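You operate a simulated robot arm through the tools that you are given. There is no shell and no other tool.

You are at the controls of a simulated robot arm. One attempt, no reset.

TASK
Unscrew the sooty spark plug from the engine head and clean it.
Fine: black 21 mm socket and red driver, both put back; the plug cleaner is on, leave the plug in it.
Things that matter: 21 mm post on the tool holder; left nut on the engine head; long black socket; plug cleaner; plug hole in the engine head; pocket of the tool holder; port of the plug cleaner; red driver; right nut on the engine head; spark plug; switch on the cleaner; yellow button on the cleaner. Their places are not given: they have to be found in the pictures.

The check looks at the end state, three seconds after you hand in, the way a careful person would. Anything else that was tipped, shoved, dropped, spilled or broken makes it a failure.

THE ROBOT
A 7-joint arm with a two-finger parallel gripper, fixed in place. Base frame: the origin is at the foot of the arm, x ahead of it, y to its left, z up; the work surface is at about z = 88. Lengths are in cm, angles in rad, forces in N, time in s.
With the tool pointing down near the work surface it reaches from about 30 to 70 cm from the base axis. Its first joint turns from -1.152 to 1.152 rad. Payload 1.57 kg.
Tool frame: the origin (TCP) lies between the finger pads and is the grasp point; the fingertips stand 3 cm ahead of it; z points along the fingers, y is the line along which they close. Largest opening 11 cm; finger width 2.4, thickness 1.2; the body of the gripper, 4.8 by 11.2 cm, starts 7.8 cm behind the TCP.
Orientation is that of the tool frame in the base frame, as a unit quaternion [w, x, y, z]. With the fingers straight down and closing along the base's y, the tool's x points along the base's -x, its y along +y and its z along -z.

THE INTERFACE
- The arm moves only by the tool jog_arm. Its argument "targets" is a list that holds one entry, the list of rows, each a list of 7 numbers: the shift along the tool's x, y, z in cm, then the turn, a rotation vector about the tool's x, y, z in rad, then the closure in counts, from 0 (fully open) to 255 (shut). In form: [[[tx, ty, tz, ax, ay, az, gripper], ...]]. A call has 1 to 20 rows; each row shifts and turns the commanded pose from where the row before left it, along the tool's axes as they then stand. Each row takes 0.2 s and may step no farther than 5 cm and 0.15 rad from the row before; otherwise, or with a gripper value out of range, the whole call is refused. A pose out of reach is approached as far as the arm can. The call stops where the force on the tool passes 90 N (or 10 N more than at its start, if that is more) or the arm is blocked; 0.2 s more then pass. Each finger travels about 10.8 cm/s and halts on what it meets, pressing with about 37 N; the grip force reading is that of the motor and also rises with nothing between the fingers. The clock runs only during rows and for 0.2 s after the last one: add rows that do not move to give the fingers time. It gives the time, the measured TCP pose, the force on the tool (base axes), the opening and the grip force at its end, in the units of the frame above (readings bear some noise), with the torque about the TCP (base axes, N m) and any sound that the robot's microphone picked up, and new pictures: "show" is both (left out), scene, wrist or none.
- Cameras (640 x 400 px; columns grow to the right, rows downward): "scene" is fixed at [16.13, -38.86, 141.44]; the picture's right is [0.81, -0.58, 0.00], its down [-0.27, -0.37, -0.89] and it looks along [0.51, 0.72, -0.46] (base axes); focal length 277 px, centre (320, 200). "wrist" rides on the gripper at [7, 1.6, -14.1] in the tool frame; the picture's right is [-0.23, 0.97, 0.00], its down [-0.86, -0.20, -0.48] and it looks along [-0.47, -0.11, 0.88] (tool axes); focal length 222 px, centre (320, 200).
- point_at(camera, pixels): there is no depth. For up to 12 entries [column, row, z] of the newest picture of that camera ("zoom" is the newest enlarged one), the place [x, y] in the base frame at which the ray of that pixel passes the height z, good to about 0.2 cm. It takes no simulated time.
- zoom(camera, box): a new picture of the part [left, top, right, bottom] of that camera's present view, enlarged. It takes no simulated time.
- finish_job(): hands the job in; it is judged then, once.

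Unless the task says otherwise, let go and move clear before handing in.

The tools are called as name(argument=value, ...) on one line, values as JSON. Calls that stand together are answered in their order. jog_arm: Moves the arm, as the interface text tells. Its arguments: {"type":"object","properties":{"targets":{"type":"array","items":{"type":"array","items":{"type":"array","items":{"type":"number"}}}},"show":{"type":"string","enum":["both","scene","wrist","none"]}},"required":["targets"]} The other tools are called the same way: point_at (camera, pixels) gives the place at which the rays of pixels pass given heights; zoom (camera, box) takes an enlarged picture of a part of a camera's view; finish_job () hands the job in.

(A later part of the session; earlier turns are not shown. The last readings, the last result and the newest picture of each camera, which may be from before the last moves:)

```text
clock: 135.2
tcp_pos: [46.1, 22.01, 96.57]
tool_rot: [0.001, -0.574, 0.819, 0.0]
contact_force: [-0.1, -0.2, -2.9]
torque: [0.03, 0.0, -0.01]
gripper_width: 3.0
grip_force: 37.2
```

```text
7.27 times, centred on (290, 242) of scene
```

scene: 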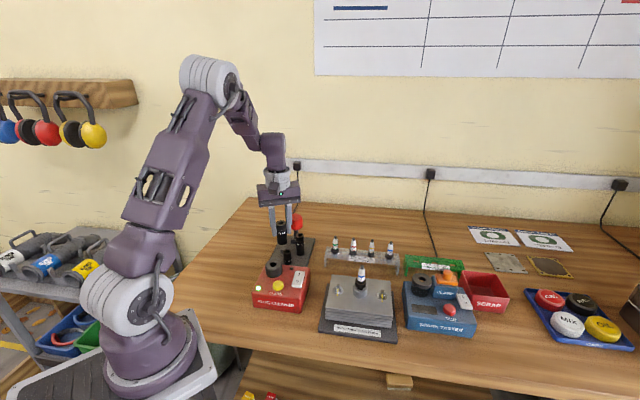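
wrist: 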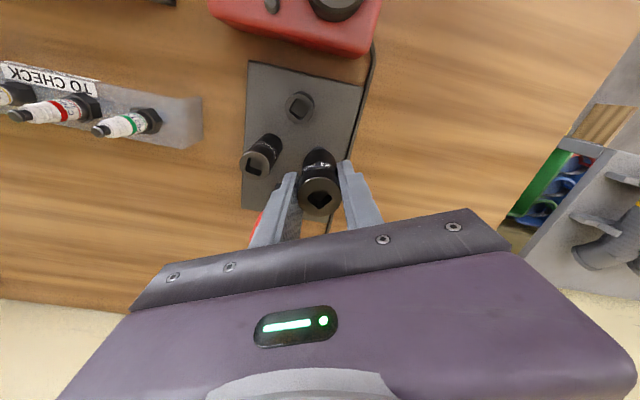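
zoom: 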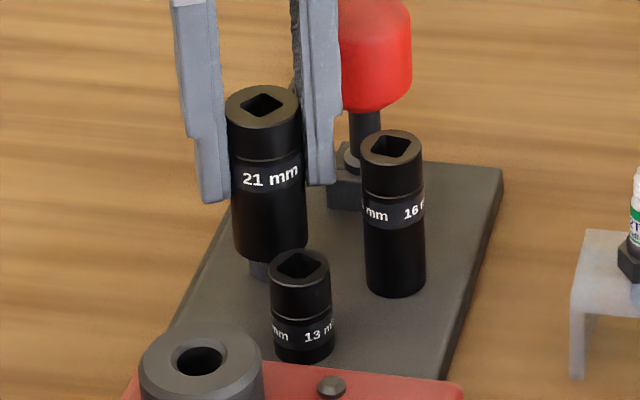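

The socket is going over the post. I'll continue down gently to the plate.

jog_arm(targets=[[[0, 0, 0.3, 0, 0, 0, 255], [0, 0, 0.3, 0, 0, 0, 255], [0, 0, 0.2, 0, 0, 0, 255], [0, 0, 0, 0, 0, 0, 255]]], show="none")

jog_arm(targets=[[[0, 0, 0.15, 0, 0, 0, 255], [0, 0, 0.1, 0, 0, 0, 255], [0, 0, 0, 0, 0, 0, 255]]], show="none")

zoom(camera="scene", box=[265, 215, 315, 270])

```text
clock: 136.2
tcp_pos: [46.13, 22.21, 95.9]
tool_rot: [0.0, -0.573, 0.819, -0.001]
contact_force: [0.5, 0.2, -1.5]
torque: [0.01, 0.01, 0.01]
gripper_width: 2.98
grip_force: 36.9
```

```text
clock: 137.0
tcp_pos: [46.14, 22.15, 95.65]
tool_rot: [-0.001, -0.574, 0.819, 0.0]
contact_force: [0.2, -0.4, -1.6]
torque: [0.0, -0.04, 0.03]
gripper_width: 2.96
grip_force: 37.2
```

```text
7.27 times, centred on (290, 242) of scene
```

zoom: 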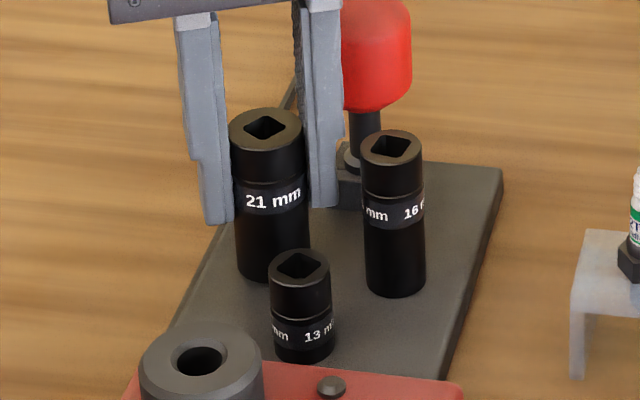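

jog_arm(targets=[[[0, 0, 0.1, 0, 0, 0, 255], [0, 0, 0.1, 0, 0, 0, 255], [0, 0, 0, 0, 0, 0, 255]]], show="none")

jog_arm(targets=[[[0, 0, 0.1, 0, 0, 0, 255], [0, 0, 0, 0, 0, 0, 255]]], show="none")

zoom(camera="scene", box=[265, 215, 315, 270])

```text
clock: 137.8
tcp_pos: [46.18, 22.12, 95.48]
tool_rot: [0.0, -0.575, 0.818, 0.0]
contact_force: [-1.2, 0.8, -2.0]
torque: [0.07, 0.04, -0.01]
gripper_width: 3.0
grip_force: 37.2
```

```text
clock: 138.4
tcp_pos: [46.16, 22.09, 95.12]
tool_rot: [0.0, -0.574, 0.819, 0.0]
contact_force: [-0.1, 1.3, -1.2]
torque: [0.07, -0.05, -0.04]
gripper_width: 2.96
grip_force: 37.1
```

```text
7.27 times, centred on (290, 242) of scene
```

zoom: 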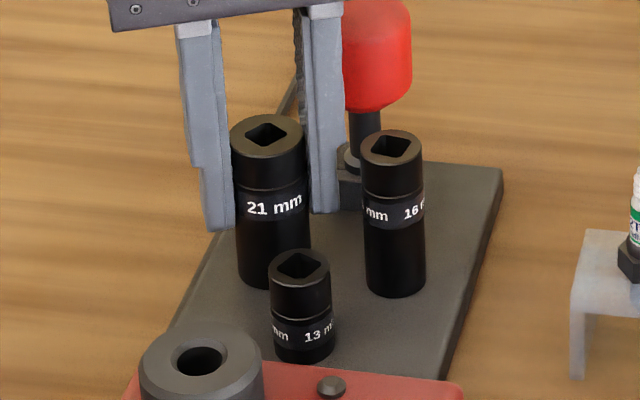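

Nearly down. A couple more small steps until contact.

jog_arm(targets=[[[0, 0, 0.08, 0, 0, 0, 255], [0, 0, 0, 0, 0, 0, 255]]], show="none")

jog_arm(targets=[[[0, 0, 0.08, 0, 0, 0, 255], [0, 0, 0, 0, 0, 0, 255]]], show="none")

zoom(camera="scene", box=[265, 215, 315, 270])

```text
clock: 139.0
tcp_pos: [46.1, 22.12, 95.12]
tool_rot: [0.0, -0.575, 0.818, -0.001]
contact_force: [1.0, -3.8, 8.1]
torque: [-0.16, 0.13, 0.03]
gripper_width: 2.97
grip_force: 37.5
```

```text
clock: 139.6
tcp_pos: [46.1, 22.15, 95.24]
tool_rot: [0.002, -0.574, 0.819, 0.0]
contact_force: [-0.5, -3.6, 25.8]
torque: [-0.36, 0.15, 0.02]
gripper_width: 2.97
grip_force: 36.8
```

```text
7.27 times, centred on (290, 242) of scene
```

zoom: 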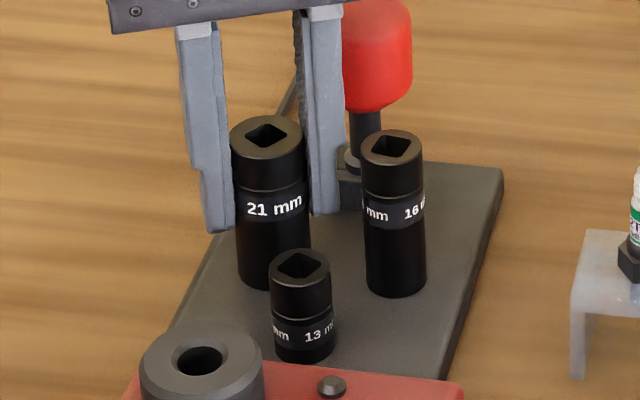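

Contact with the plate (26 N): the socket is on its post. I'll ease up, open the fingers and rise.

jog_arm(targets=[[[0, 0, -0.08, 0, 0, 0, 255], [0, 0, 0, 0, 0, 0, 200], [0, 0, 0, 0, 0, 0, 178], [0, 0, 0, 0, 0, 0, 165], [0, 0, 0, 0, 0, 0, 148], [0, 0, 0, 0, 0, 0, 148], [0, 0, -2, 0, 0, 0, 148], [0, 0, -4, 0, 0, 0, 148], [0, 0, -4, 0, 0, 0, 148], [0, 0, -4, 0, 0, 0, 148], [0, 0, 0, 0, 0, 0, 148]]])

zoom(camera="scene", box=[265, 205, 325, 265])

zoom(camera="wrist", box=[260, 60, 380, 200])

```text
clock: 142.0
tcp_pos: [46.29, 22.23, 109.28]
tool_rot: [0.0, -0.575, 0.818, 0.001]
contact_force: [0.5, 0.6, -0.3]
torque: [0.01, -0.01, 0.02]
gripper_width: 4.62
grip_force: 0.1
```

scene: 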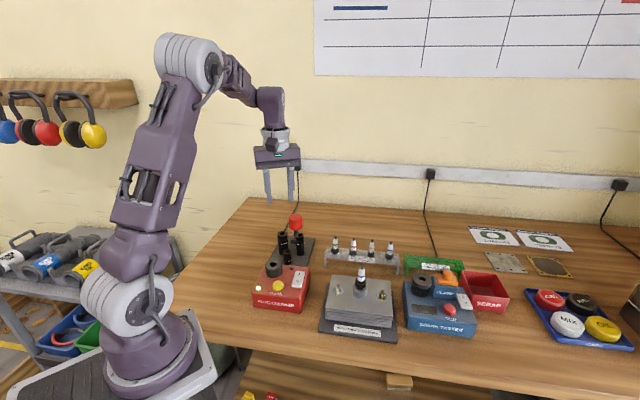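
wrist: 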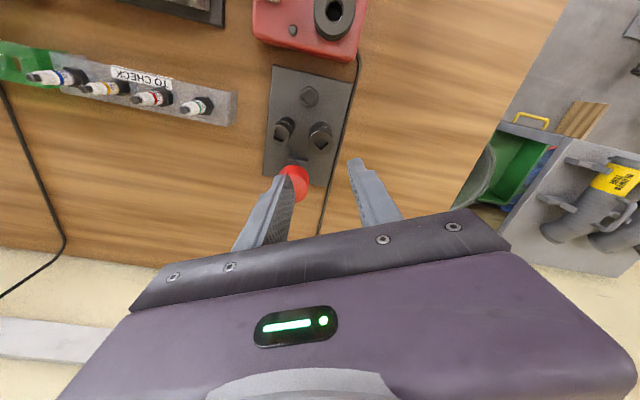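

```text
6.67 times, centred on (295, 235) of scene
```

zoom: 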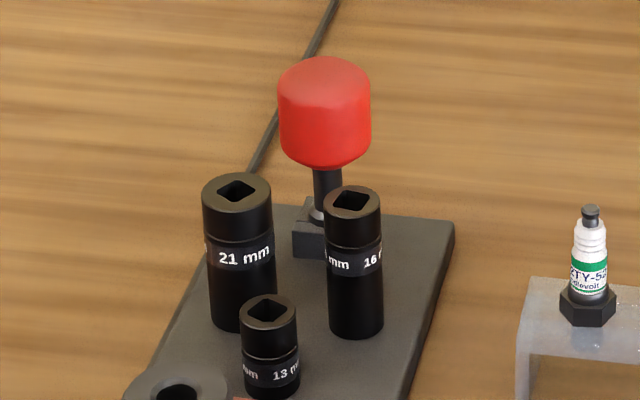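

```text
2.86 times, centred on (320, 130) of wrist
```

zoom: 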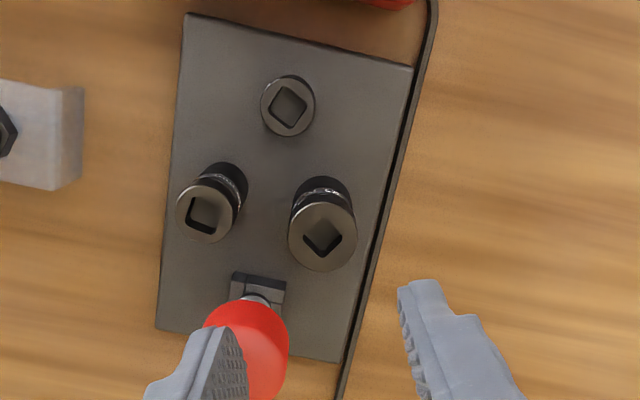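

Both the 21 mm socket and the driver are properly back. Now I'll go to the loosened plug and inspect it from above.

jog_arm(targets=[[[0, 0, -3, 0, 0, 0, 148], [3.08, -1.74, 0, 0, 0, 0, 148], [3.08, -1.74, 0, 0, 0, 0, 148], [3.08, -1.74, 0, 0, 0, 0, 148], [3.08, -1.74, 0, 0, 0, 0, 148], [3.08, -1.74, 0, 0, 0, 0, 148], [3.08, -1.74, 0, 0, 0, 0, 148], [3.08, -1.74, 0, 0, 0, 0, 148], [3.08, -1.74, 0, 0, 0, 0, 148], [0, 0, 0, 0, 0, 0, 148], [0, 0, 0, 0, 0, 0, 148]]])

zoom(camera="wrist", box=[290, 100, 350, 180])

zoom(camera="scene", box=[345, 260, 380, 300])

```text
clock: 144.4
tcp_pos: [50.89, -5.92, 112.25]
tool_rot: [0.0, -0.574, 0.819, 0.0]
contact_force: [0.0, -0.3, -0.4]
torque: [-0.02, -0.01, 0.01]
gripper_width: 4.65
grip_force: 0.0
```

scene: 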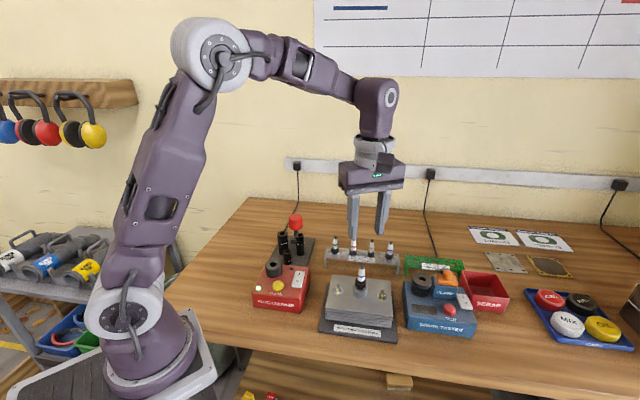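
wrist: 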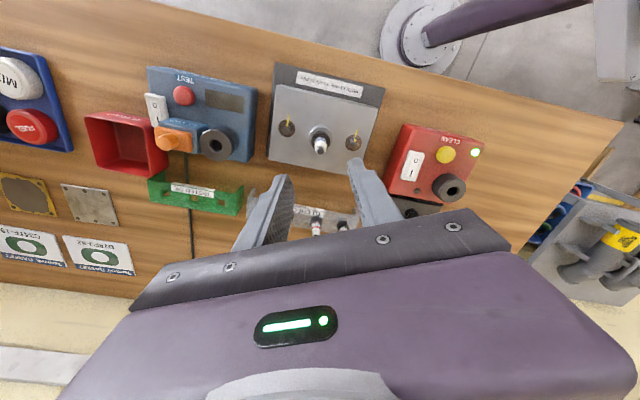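

```text
5.00 times, centred on (320, 140) of wrist
```

zoom: 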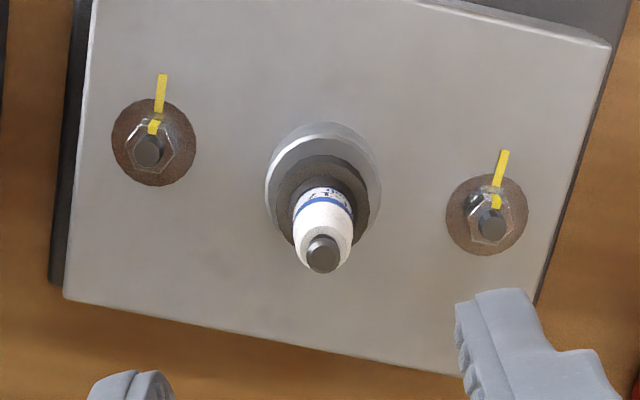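

```text
10.00 times, centred on (362, 280) of scene
```

zoom: 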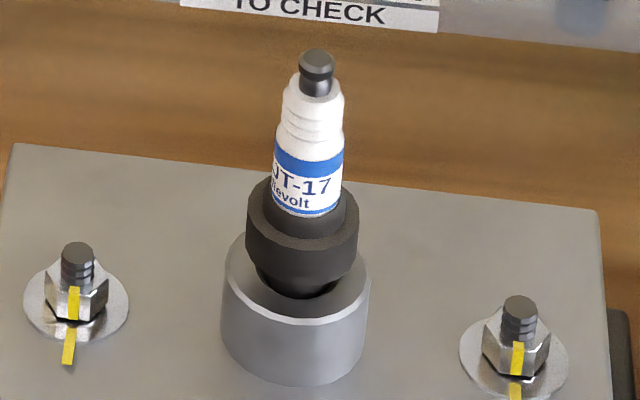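

The plug is upright, its axis at about (50.87,-5.76), raised about 0.6 cm. I'll centre and descend with the fingers straddling the insulator.

jog_arm(targets=[[[-0.14, 0.05, 3, 0, 0, 0, 148], [0, 0, 3.5, 0, 0, 0, 148], [0, 0, 0, 0, 0, 0, 148], [0, 0, 0, 0, 0, 0, 148]]])

zoom(camera="wrist", box=[280, 120, 360, 220])

zoom(camera="scene", box=[335, 235, 390, 305])

```text
clock: 145.4
tcp_pos: [51.07, -5.48, 105.85]
tool_rot: [-0.001, -0.574, 0.819, 0.0]
contact_force: [0.0, -0.7, 0.3]
torque: [0.02, 0.0, 0.02]
gripper_width: 4.63
grip_force: 0.0
```

scene: 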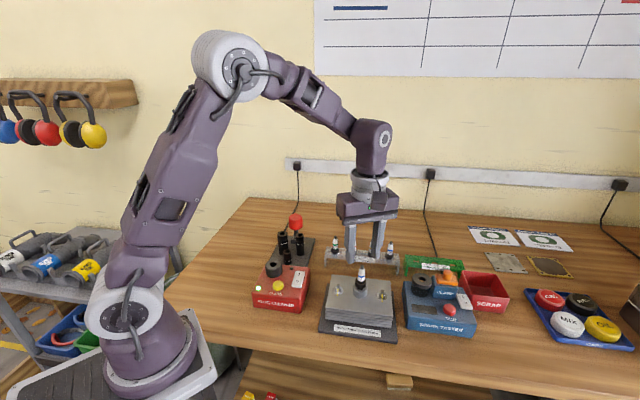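
wrist: 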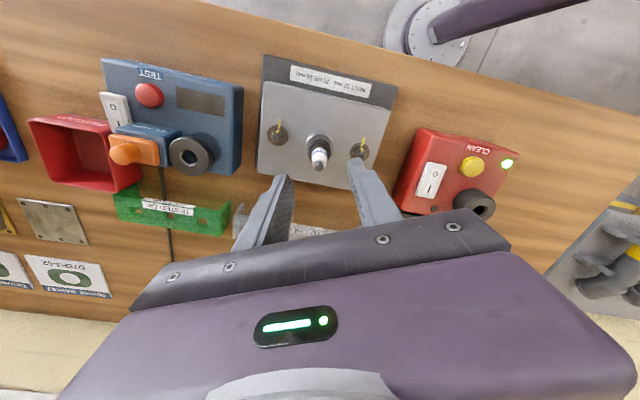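

```text
4.00 times, centred on (320, 170) of wrist
```

zoom: 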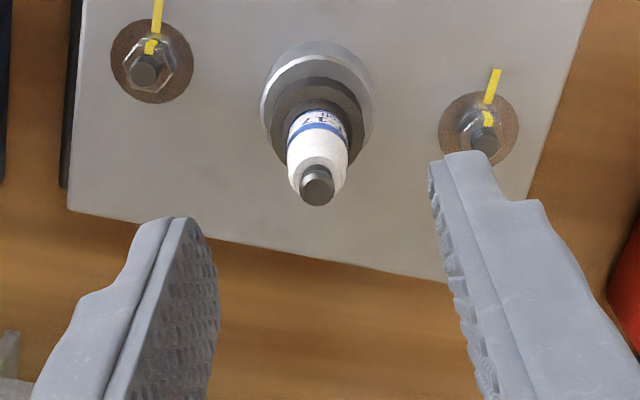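

```text
5.71 times, centred on (362, 270) of scene
```

zoom: 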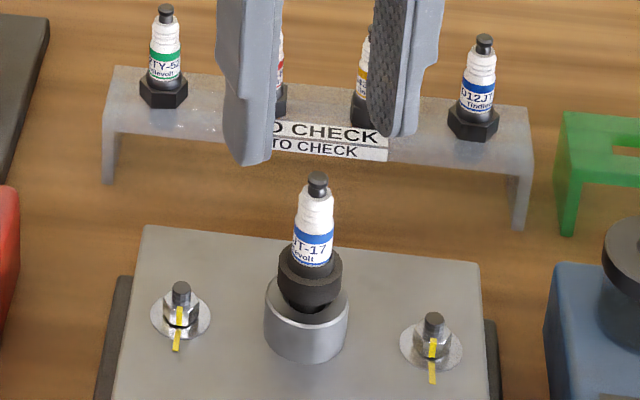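

The fingers straddle the plug. A small +0.2 correction along tool x, then I'll descend so the fingertips stop just above the ring, and close slowly.

jog_arm(targets=[[[0.2, -0.02, 2, 0, 0, 0, 148], [0, 0, 2.3, 0, 0, 0, 148], [0, 0, 1.5, 0, 0, 0, 148], [0, 0, 0.5, 0, 0, 0, 148], [0, 0, 0, 0, 0, 0, 148], [0, 0, 0, 0, 0, 0, 148]]])

zoom(camera="scene", box=[340, 250, 385, 305])

zoom(camera="wrist", box=[280, 140, 360, 230])

```text
clock: 146.8
tcp_pos: [50.79, -5.81, 99.44]
tool_rot: [0.0, -0.574, 0.819, 0.0]
contact_force: [0.4, 0.4, 0.2]
torque: [0.01, -0.03, -0.01]
gripper_width: 4.61
grip_force: 0.1
```

scene: 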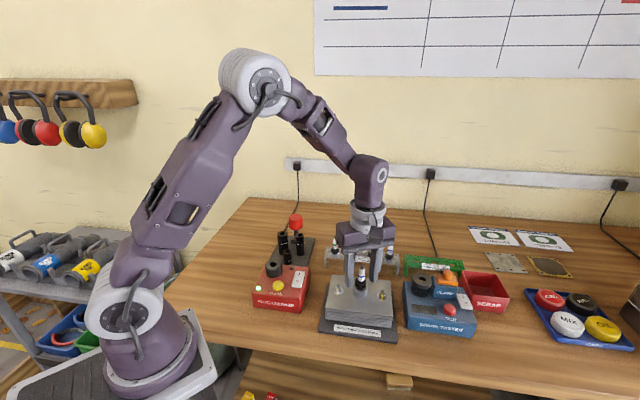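
wrist: 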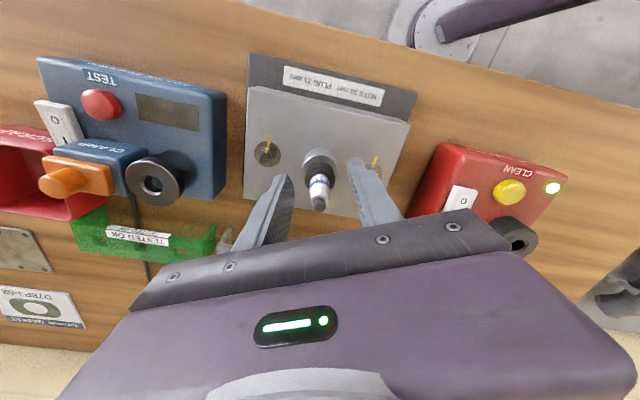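

```text
7.27 times, centred on (362, 278) of scene
```

zoom: 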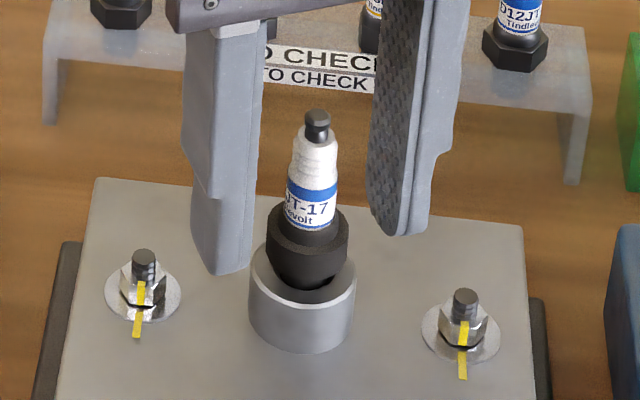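

```text
4.44 times, centred on (320, 185) of wrist
```

zoom: 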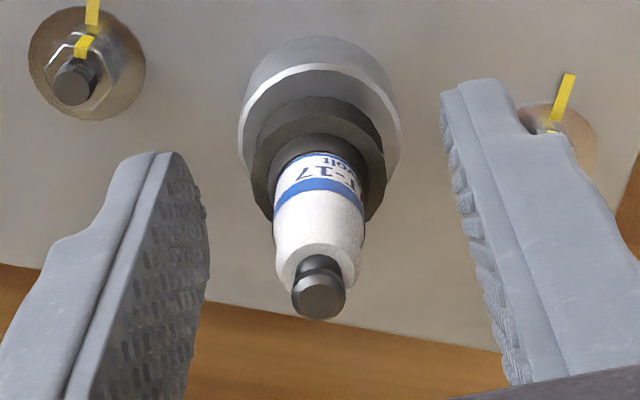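

Fingers are on both sides of the insulator with the tips just above the ring level. Closing slowly.

jog_arm(targets=[[[0, 0, 0, 0, 0, 0, 170], [0, 0, 0, 0, 0, 0, 190], [0, 0, 0, 0, 0, 0, 205], [0, 0, 0, 0, 0, 0, 212], [0, 0, 0, 0, 0, 0, 218], [0, 0, 0, 0, 0, 0, 224], [0, 0, 0, 0, 0, 0, 235], [0, 0, 0, 0, 0, 0, 255], [0, 0, 0, 0, 0, 0, 255]]])

zoom(camera="scene", box=[340, 250, 385, 305])

zoom(camera="wrist", box=[280, 140, 360, 230])

```text
clock: 148.8
tcp_pos: [50.74, -5.73, 99.51]
tool_rot: [0.001, -0.574, 0.819, 0.001]
contact_force: [-0.1, -0.1, 0.5]
torque: [0.0, -0.02, -0.01]
gripper_width: 1.93
grip_force: 33.3
```

scene: 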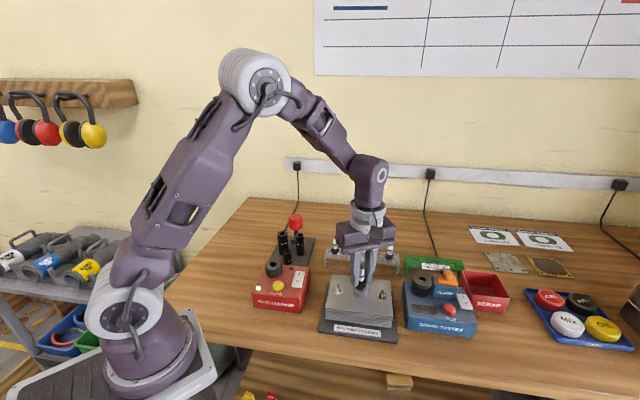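
wrist: 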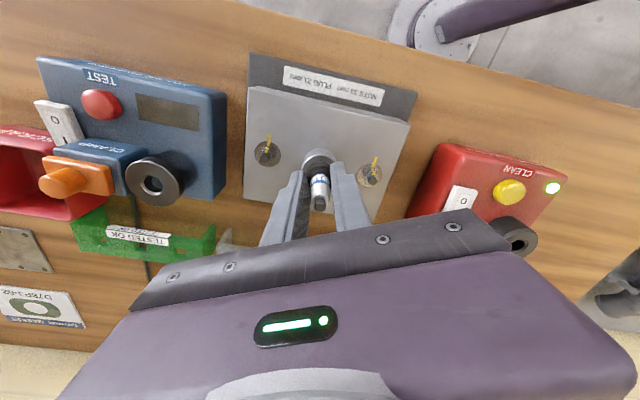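

```text
7.27 times, centred on (362, 278) of scene
```

zoom: 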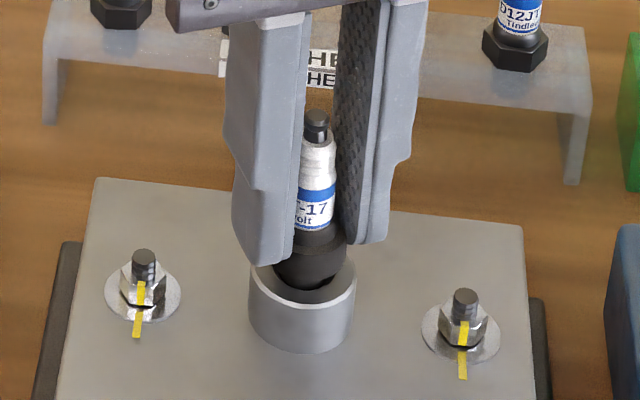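

```text
4.44 times, centred on (320, 185) of wrist
```

zoom: 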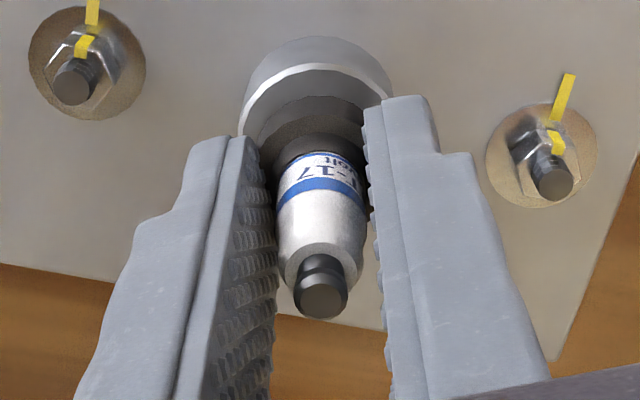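

Gripped at 1.93 cm width (on the metal shell just below the label). I'll hold a moment, then lift slowly and watch the force.

jog_arm(targets=[[[0, 0, 0, 0, 0, 0, 255], [0, 0, -0.2, 0, 0, 0, 255], [0, 0, -0.2, 0, 0, 0, 255], [0, 0, 0, 0, 0, 0, 255]]], show="none")

zoom(camera="scene", box=[345, 260, 380, 300])

```text
clock: 149.8
tcp_pos: [50.86, -5.84, 99.78]
tool_rot: [0.0, -0.575, 0.818, 0.0]
contact_force: [0.2, 0.5, -0.6]
torque: [0.01, 0.01, 0.01]
gripper_width: 1.93
grip_force: 33.6
```

```text
10.00 times, centred on (362, 280) of scene
```

zoom: 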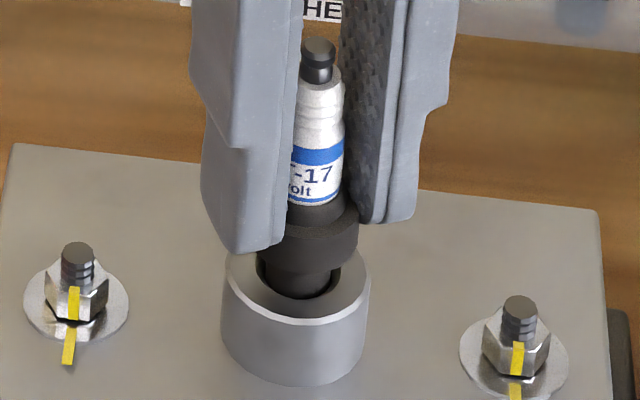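

The plug rises freely. I'll continue lifting it straight out.

jog_arm(targets=[[[0, 0, -0.5, 0, 0, 0, 255], [0, 0, -0.8, 0, 0, 0, 255], [0, 0, -1, 0, 0, 0, 255], [0, 0, 0, 0, 0, 0, 255]]], show="none")

zoom(camera="scene", box=[345, 255, 380, 300])

jog_arm(targets=[[[0, 0, -1.5, 0, 0, 0, 255], [0, 0, -2, 0, 0, 0, 255], [0, 0, -2, 0, 0, 0, 255], [0, 0, 0, 0, 0, 0, 255]]], show="both")

zoom(camera="scene", box=[340, 230, 390, 300])

```text
clock: 150.8
tcp_pos: [50.92, -5.66, 102.17]
tool_rot: [-0.001, -0.574, 0.819, 0.001]
contact_force: [0.7, -1.0, -0.9]
torque: [-0.01, -0.02, -0.01]
gripper_width: 1.92
grip_force: 33.5
```

```text
8.89 times, centred on (362, 278) of scene
```

zoom: 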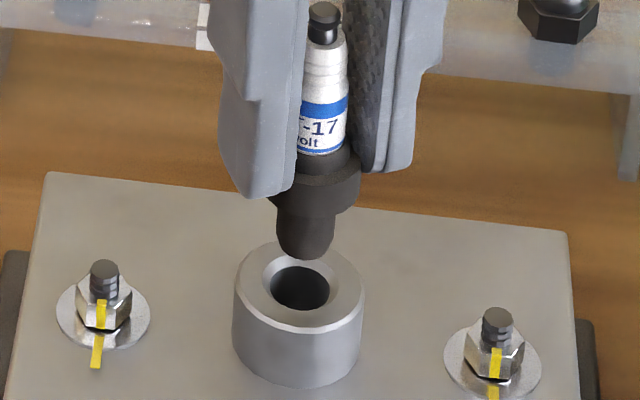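

```text
clock: 151.8
tcp_pos: [50.75, -5.89, 107.64]
tool_rot: [-0.001, -0.574, 0.819, 0.0]
contact_force: [0.0, -0.2, -0.5]
torque: [-0.01, 0.02, -0.01]
gripper_width: 1.91
grip_force: 33.5
```

scene: 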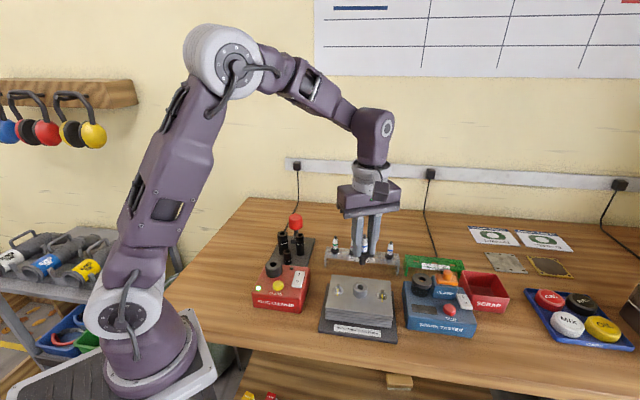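
wrist: 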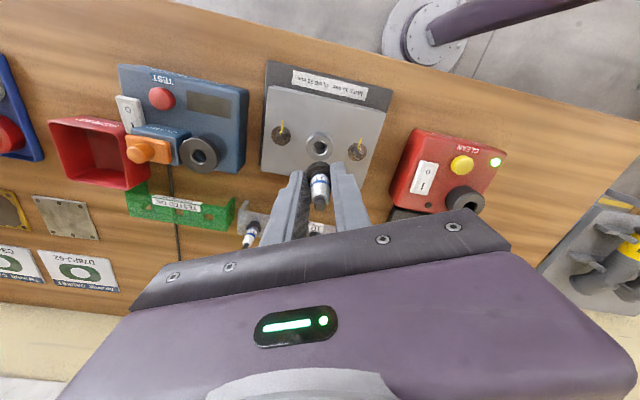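

```text
5.71 times, centred on (365, 265) of scene
```

zoom: 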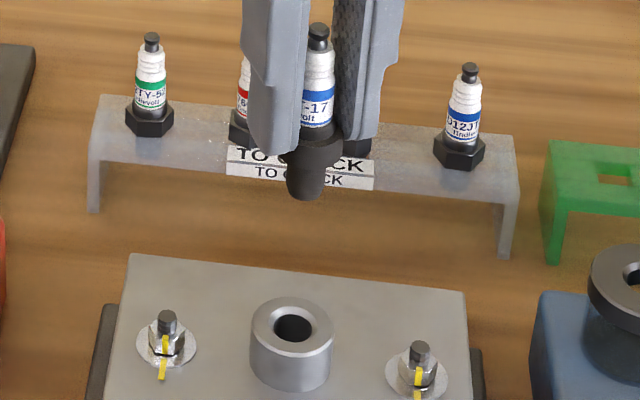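

The sooty plug is out of the head, held firmly. I'll raise it and carry it above the cleaner's port at about (38.0, 12.05).

jog_arm(targets=[[[0, 0, -3, 0, 0, 0, 255], [-2.06, 3.03, 0, 0, 0, 0, 255], [-2.06, 3.03, 0, 0, 0, 0, 255], [-2.06, 3.03, 0, 0, 0, 0, 255], [-2.06, 3.03, 0, 0, 0, 0, 255], [-2.06, 3.03, 0, 0, 0, 0, 255], [-2.04, 3.03, 0, 0, 0, 0, 255], [0, 0, 0, 0, 0, 0, 255], [0, 0, 0, 0, 0, 0, 255]]])

zoom(camera="wrist", box=[280, 100, 360, 220])

zoom(camera="scene", box=[240, 195, 310, 305])

```text
clock: 153.8
tcp_pos: [37.99, 11.77, 110.5]
tool_rot: [-0.001, -0.574, 0.819, 0.0]
contact_force: [0.7, -0.4, 0.0]
torque: [-0.02, 0.04, 0.05]
gripper_width: 1.91
grip_force: 33.6
```

scene: 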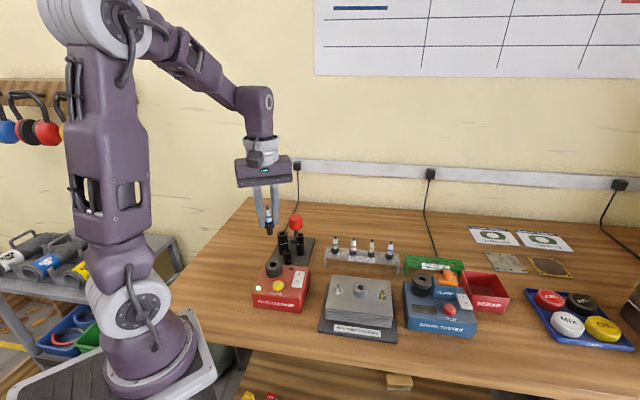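
wrist: 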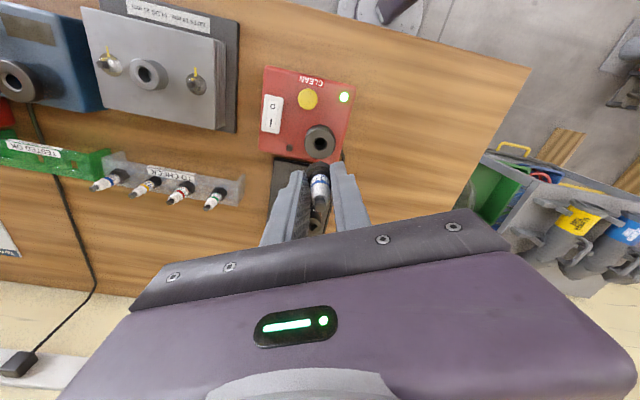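

```text
3.33 times, centred on (320, 160) of wrist
```

zoom: 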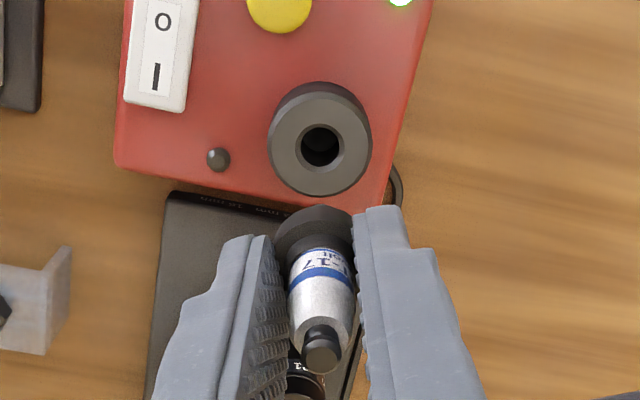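

```text
3.64 times, centred on (275, 250) of scene
```

zoom: 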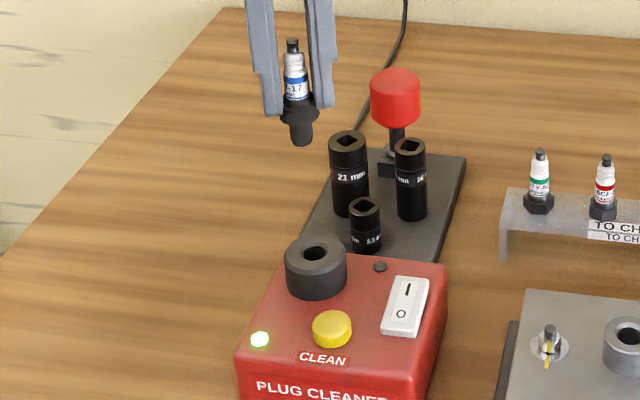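

I'll zoom in on the port hole from both cameras to fix its centre precisely.

zoom(camera="wrist", box=[300, 120, 340, 160])

zoom(camera="scene", box=[258, 255, 290, 285])

zoom(camera="scene", box=[250, 200, 290, 240])

```text
10.00 times, centred on (320, 140) of wrist
```

zoom: 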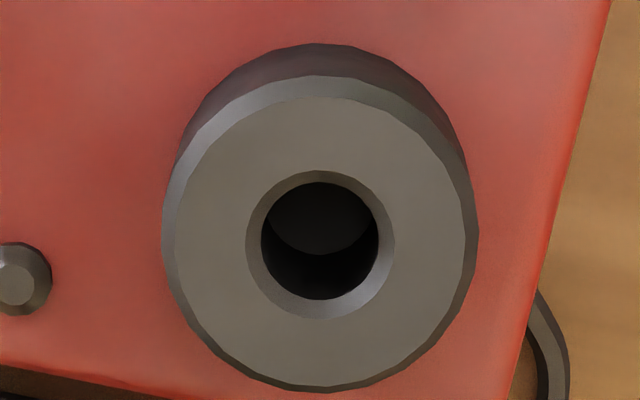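

```text
13.33 times, centred on (274, 270) of scene
```

zoom: 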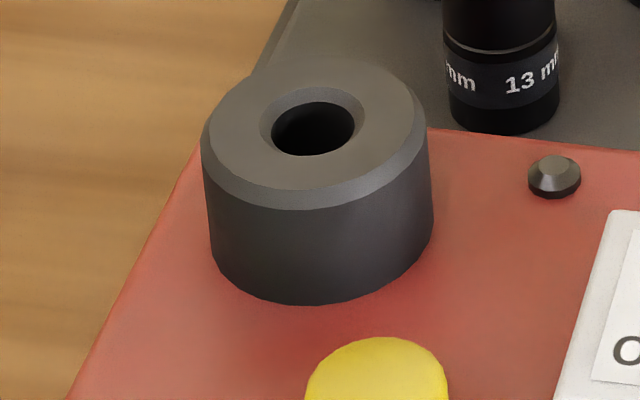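

```text
10.00 times, centred on (270, 220) of scene
```

zoom: 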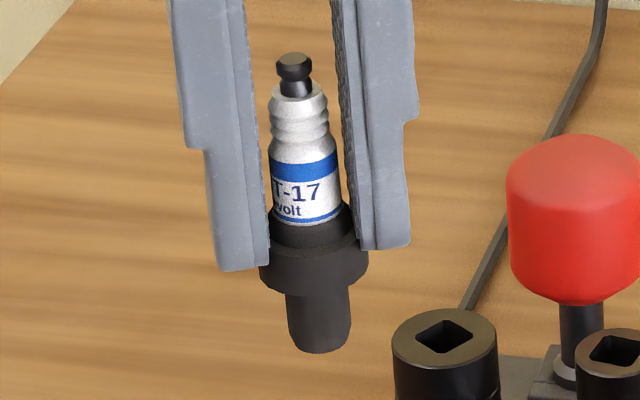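

The port hole has a chamfer of about 1.95 cm and a bore of about 1.56 cm; the plug nose is about 1.45 cm and vertical. I'll triangulate the port top with averaging.

point_at(camera="wrist", pixels=[[320.0, 144.5, 95], [320.0, 144.5, 95], [320.0, 144.5, 95], [320.0, 144.5, 95], [320.0, 144.5, 96], [320.0, 144.5, 96], [320.0, 144.5, 96], [320.0, 144.5, 96]])

point_at(camera="scene", pixels=[[273.5, 264.2, 95], [273.5, 264.2, 95], [273.5, 264.2, 95], [273.5, 264.2, 95], [273.5, 264.2, 96], [273.5, 264.2, 96], [273.5, 264.2, 96], [273.5, 264.2, 96]])

jog_arm(targets=[[[0, 0, 0, 0, 0, 0, 255]]], show="none")

jog_arm(targets=[[[0, 0, 0, 0, 0, 0, 255]]], show="none")

```text
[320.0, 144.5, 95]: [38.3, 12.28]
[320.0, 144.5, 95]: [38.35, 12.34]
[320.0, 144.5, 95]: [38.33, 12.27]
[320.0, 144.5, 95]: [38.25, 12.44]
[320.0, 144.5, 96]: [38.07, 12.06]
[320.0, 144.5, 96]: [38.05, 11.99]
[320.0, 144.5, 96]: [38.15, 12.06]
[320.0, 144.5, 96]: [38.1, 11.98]
```

```text
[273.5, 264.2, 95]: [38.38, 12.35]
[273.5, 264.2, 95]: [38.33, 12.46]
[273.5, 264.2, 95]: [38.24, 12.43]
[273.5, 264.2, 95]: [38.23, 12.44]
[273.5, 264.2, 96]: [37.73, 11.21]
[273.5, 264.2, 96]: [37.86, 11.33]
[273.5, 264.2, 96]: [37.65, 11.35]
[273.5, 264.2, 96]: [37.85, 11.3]
```

```text
clock: 154.2
tcp_pos: [37.89, 11.81, 110.42]
tool_rot: [0.001, -0.574, 0.819, 0.001]
contact_force: [0.7, -0.4, 0.1]
torque: [0.0, 0.0, 0.0]
gripper_width: 1.93
grip_force: 33.4
```

```text
clock: 154.6
tcp_pos: [37.95, 11.75, 110.49]
tool_rot: [0.0, -0.574, 0.819, 0.0]
contact_force: [0.7, 0.7, -1.1]
torque: [-0.02, -0.01, 0.01]
gripper_width: 1.9
grip_force: 33.4
```

The port centre is at about (38.3,12.35), z about 95.05. I'll shift accordingly and lower to bring the nose a couple of cm above the port for a final check.

jog_arm(targets=[[[-0.6, -0.12, 0, 0, 0, 0, 255], [0, 0, 3, 0, 0, 0, 255], [0, 0, 3, 0, 0, 0, 255], [0, 0, 0, 0, 0, 0, 255], [0, 0, 0, 0, 0, 0, 255]]])

zoom(camera="scene", box=[254, 235, 294, 285])

zoom(camera="wrist", box=[290, 120, 350, 200])

```text
clock: 155.8
tcp_pos: [38.16, 12.39, 104.7]
tool_rot: [0.0, -0.574, 0.819, 0.0]
contact_force: [0.5, 0.3, -0.1]
torque: [0.02, -0.07, 0.01]
gripper_width: 1.92
grip_force: 33.0
```

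scene: 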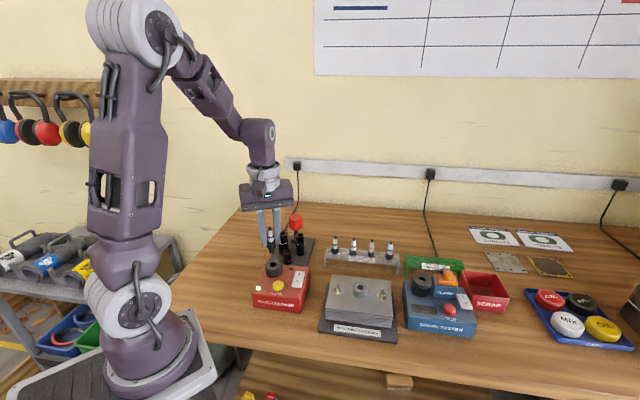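
wrist: 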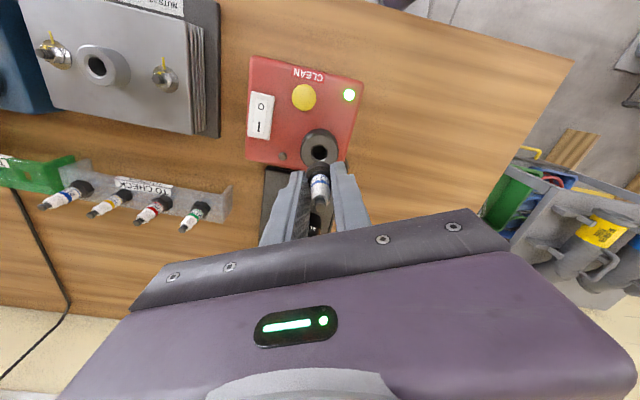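

```text
8.00 times, centred on (274, 260) of scene
```

zoom: 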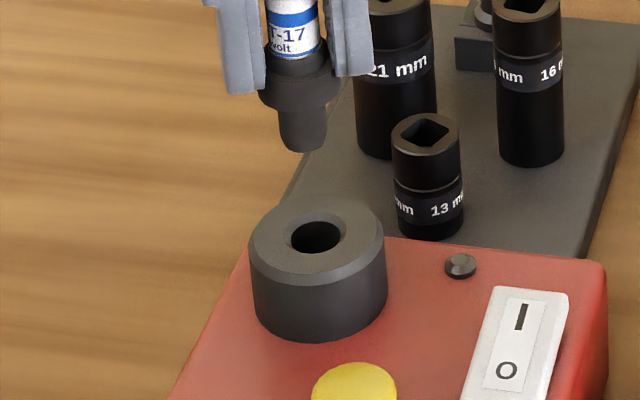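

```text
5.00 times, centred on (320, 160) of wrist
```

zoom: 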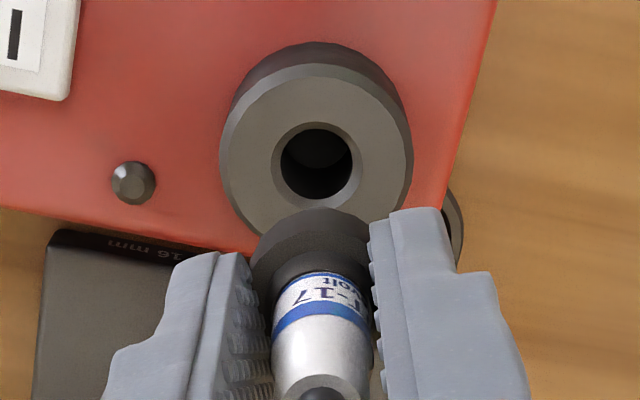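

The nose needs about -0.14 along tool y. I'll correct and lower to just above the port mouth.

jog_arm(targets=[[[0.03, -0.14, 0, 0, 0, 0, 255], [0, 0, 1.2, 0, 0, 0, 255], [0, 0, 1.0, 0, 0, 0, 255], [0, 0, 0, 0, 0, 0, 255], [0, 0, 0, 0, 0, 0, 255]]])

zoom(camera="scene", box=[258, 245, 290, 281])

zoom(camera="wrist", box=[290, 130, 350, 190])

```text
clock: 157.0
tcp_pos: [38.45, 12.31, 102.36]
tool_rot: [0.0, -0.574, 0.819, 0.0]
contact_force: [-0.4, 0.0, 0.5]
torque: [0.02, -0.01, 0.01]
gripper_width: 1.93
grip_force: 33.6
```

scene: 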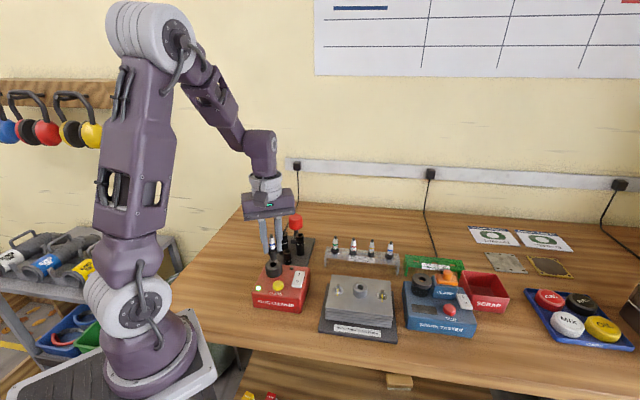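
wrist: 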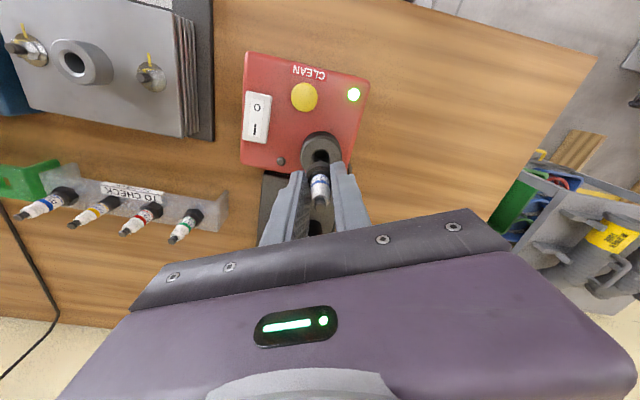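

```text
11.11 times, centred on (274, 263) of scene
```

zoom: 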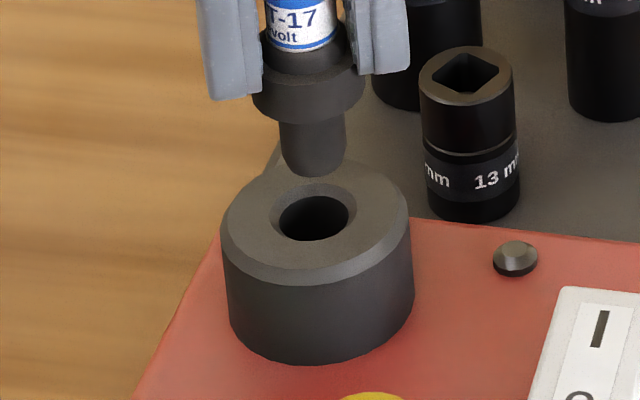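

```text
6.67 times, centred on (320, 160) of wrist
```

zoom: 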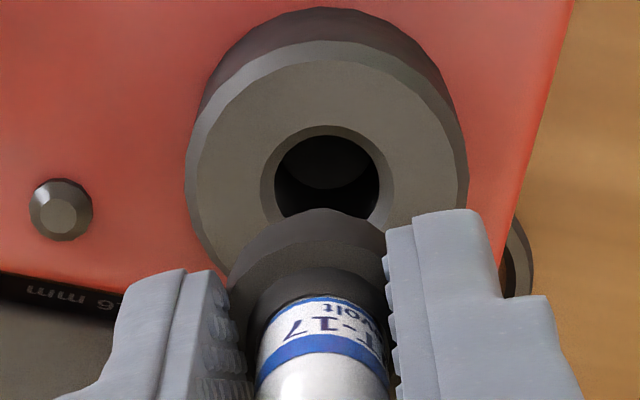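

Wrist and scene estimates along the depth direction disagree a bit. I'll zoom for the plug's terminal and nose in the scene view and cross-check with point_at.

zoom(camera="scene", box=[254, 225, 290, 275])

zoom(camera="wrist", box=[300, 140, 340, 215])

```text
8.00 times, centred on (272, 250) of scene
```

zoom: 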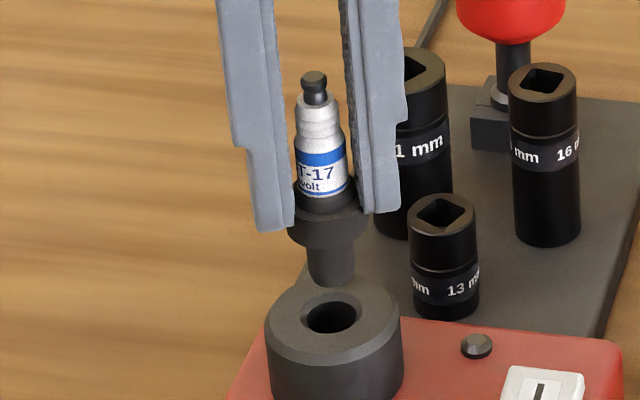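

```text
5.33 times, centred on (320, 178) of wrist
```

zoom: 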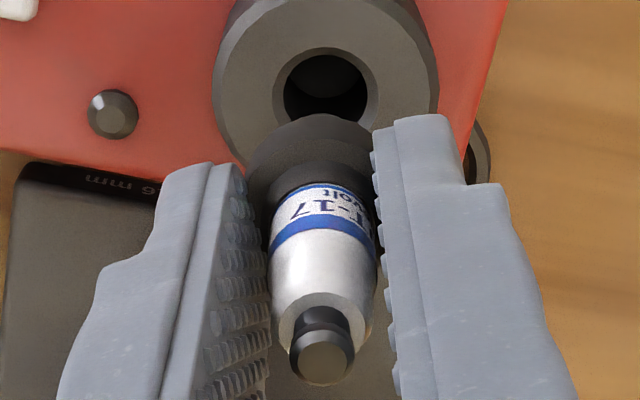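

I'll query point_at for the terminal, nose bottom and port centre at candidate heights.

point_at(camera="scene", pixels=[[271.25, 234.6, 103.8], [271.25, 234.6, 103.8], [271.25, 234.6, 103.8], [271.25, 234.6, 103.8], [273.5, 259.0, 96], [273.5, 259.0, 96], [273.5, 259.0, 96], [273.5, 259.0, 96.5], [273.5, 259.0, 96.5], [273.5, 264.6, 95.05], [273.5, 264.6, 95.05], [273.5, 264.6, 95.05]])

point_at(camera="wrist", pixels=[[320.3, 206.5, 103.8], [320.3, 206.5, 103.8], [320.3, 206.5, 103.8], [320.3, 206.5, 103.8], [321.0, 158.4, 95.05], [321.0, 158.4, 95.05], [321.0, 158.4, 95.05], [321.0, 158.4, 95.05]])

jog_arm(targets=[[[0, 0, 0, 0, 0, 0, 255]]], show="none")

jog_arm(targets=[[[0, 0, 0, 0, 0, 0, 255]]], show="none")

```text
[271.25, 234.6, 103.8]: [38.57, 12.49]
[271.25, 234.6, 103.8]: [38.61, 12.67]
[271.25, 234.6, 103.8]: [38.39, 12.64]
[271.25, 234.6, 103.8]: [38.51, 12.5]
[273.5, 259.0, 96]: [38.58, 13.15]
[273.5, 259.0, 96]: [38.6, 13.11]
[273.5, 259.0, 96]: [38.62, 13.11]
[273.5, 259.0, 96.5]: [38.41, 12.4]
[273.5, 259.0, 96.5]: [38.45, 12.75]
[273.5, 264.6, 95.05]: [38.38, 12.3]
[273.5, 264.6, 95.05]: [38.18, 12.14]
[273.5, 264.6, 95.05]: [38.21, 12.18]
```

```text
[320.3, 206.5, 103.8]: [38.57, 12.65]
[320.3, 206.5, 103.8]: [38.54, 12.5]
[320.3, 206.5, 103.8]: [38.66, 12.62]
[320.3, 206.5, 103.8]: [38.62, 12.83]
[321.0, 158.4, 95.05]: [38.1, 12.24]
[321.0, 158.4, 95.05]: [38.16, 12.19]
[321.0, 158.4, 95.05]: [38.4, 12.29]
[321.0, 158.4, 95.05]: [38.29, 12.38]
```

```text
clock: 157.4
tcp_pos: [38.46, 12.29, 102.35]
tool_rot: [0.0, -0.574, 0.819, 0.001]
contact_force: [-0.1, -0.1, 0.0]
torque: [0.0, -0.03, 0.0]
gripper_width: 1.96
grip_force: 32.9
```

```text
clock: 157.8
tcp_pos: [38.47, 12.42, 102.44]
tool_rot: [0.0, -0.574, 0.819, 0.0]
contact_force: [0.2, 0.2, -0.8]
torque: [0.01, -0.01, 0.0]
gripper_width: 1.93
grip_force: 33.3
```

The plug axis is about (38.48,12.53) and the port (38.27,12.28), so I need +0.27 along tool x and +0.11 along y. I'll correct and lower slightly, then check again.

jog_arm(targets=[[[0.27, 0.11, 0, 0, 0, 0, 255], [0, 0, 0.5, 0, 0, 0, 255], [0, 0, 0.3, 0, 0, 0, 255], [0, 0, 0, 0, 0, 0, 255], [0, 0, 0, 0, 0, 0, 255]]])

zoom(camera="scene", box=[258, 245, 290, 281])

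zoom(camera="wrist", box=[300, 135, 340, 175])

```text
clock: 159.0
tcp_pos: [38.24, 12.21, 101.63]
tool_rot: [0.0, -0.575, 0.818, 0.0]
contact_force: [-1.0, -0.4, -0.8]
torque: [0.04, -0.03, -0.02]
gripper_width: 1.93
grip_force: 33.5
```

scene: 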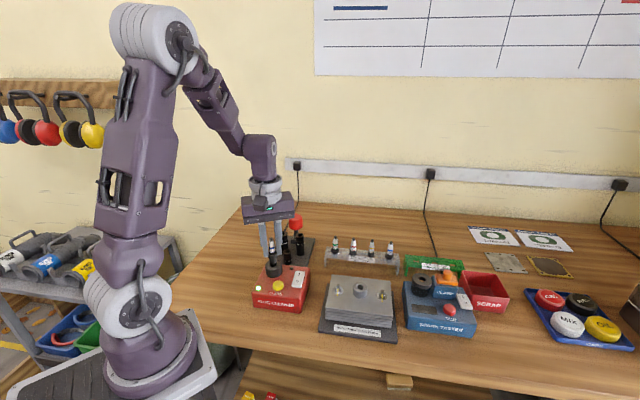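
wrist: 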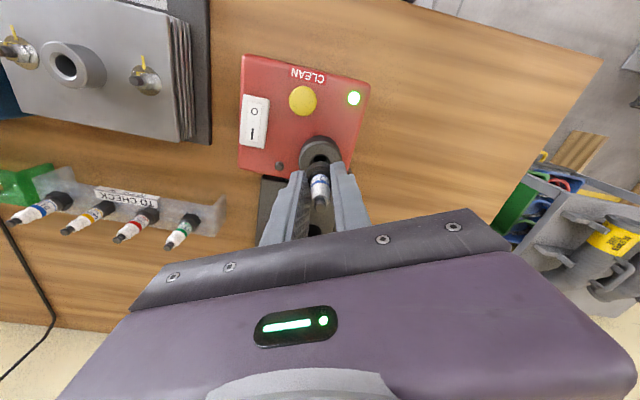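

```text
11.11 times, centred on (274, 263) of scene
```

zoom: 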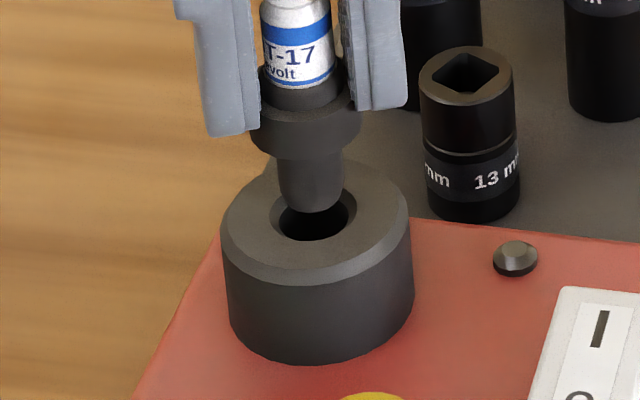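

```text
10.00 times, centred on (320, 155) of wrist
```

zoom: 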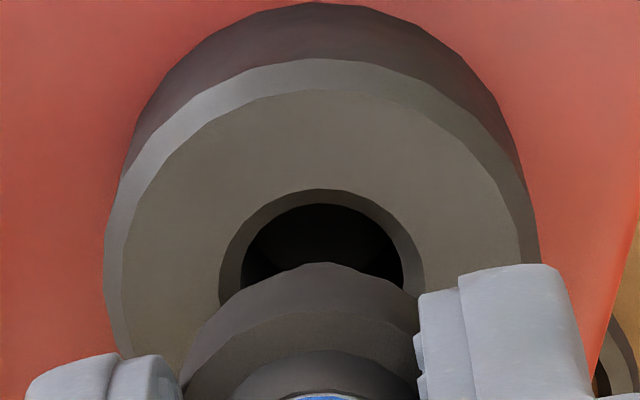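

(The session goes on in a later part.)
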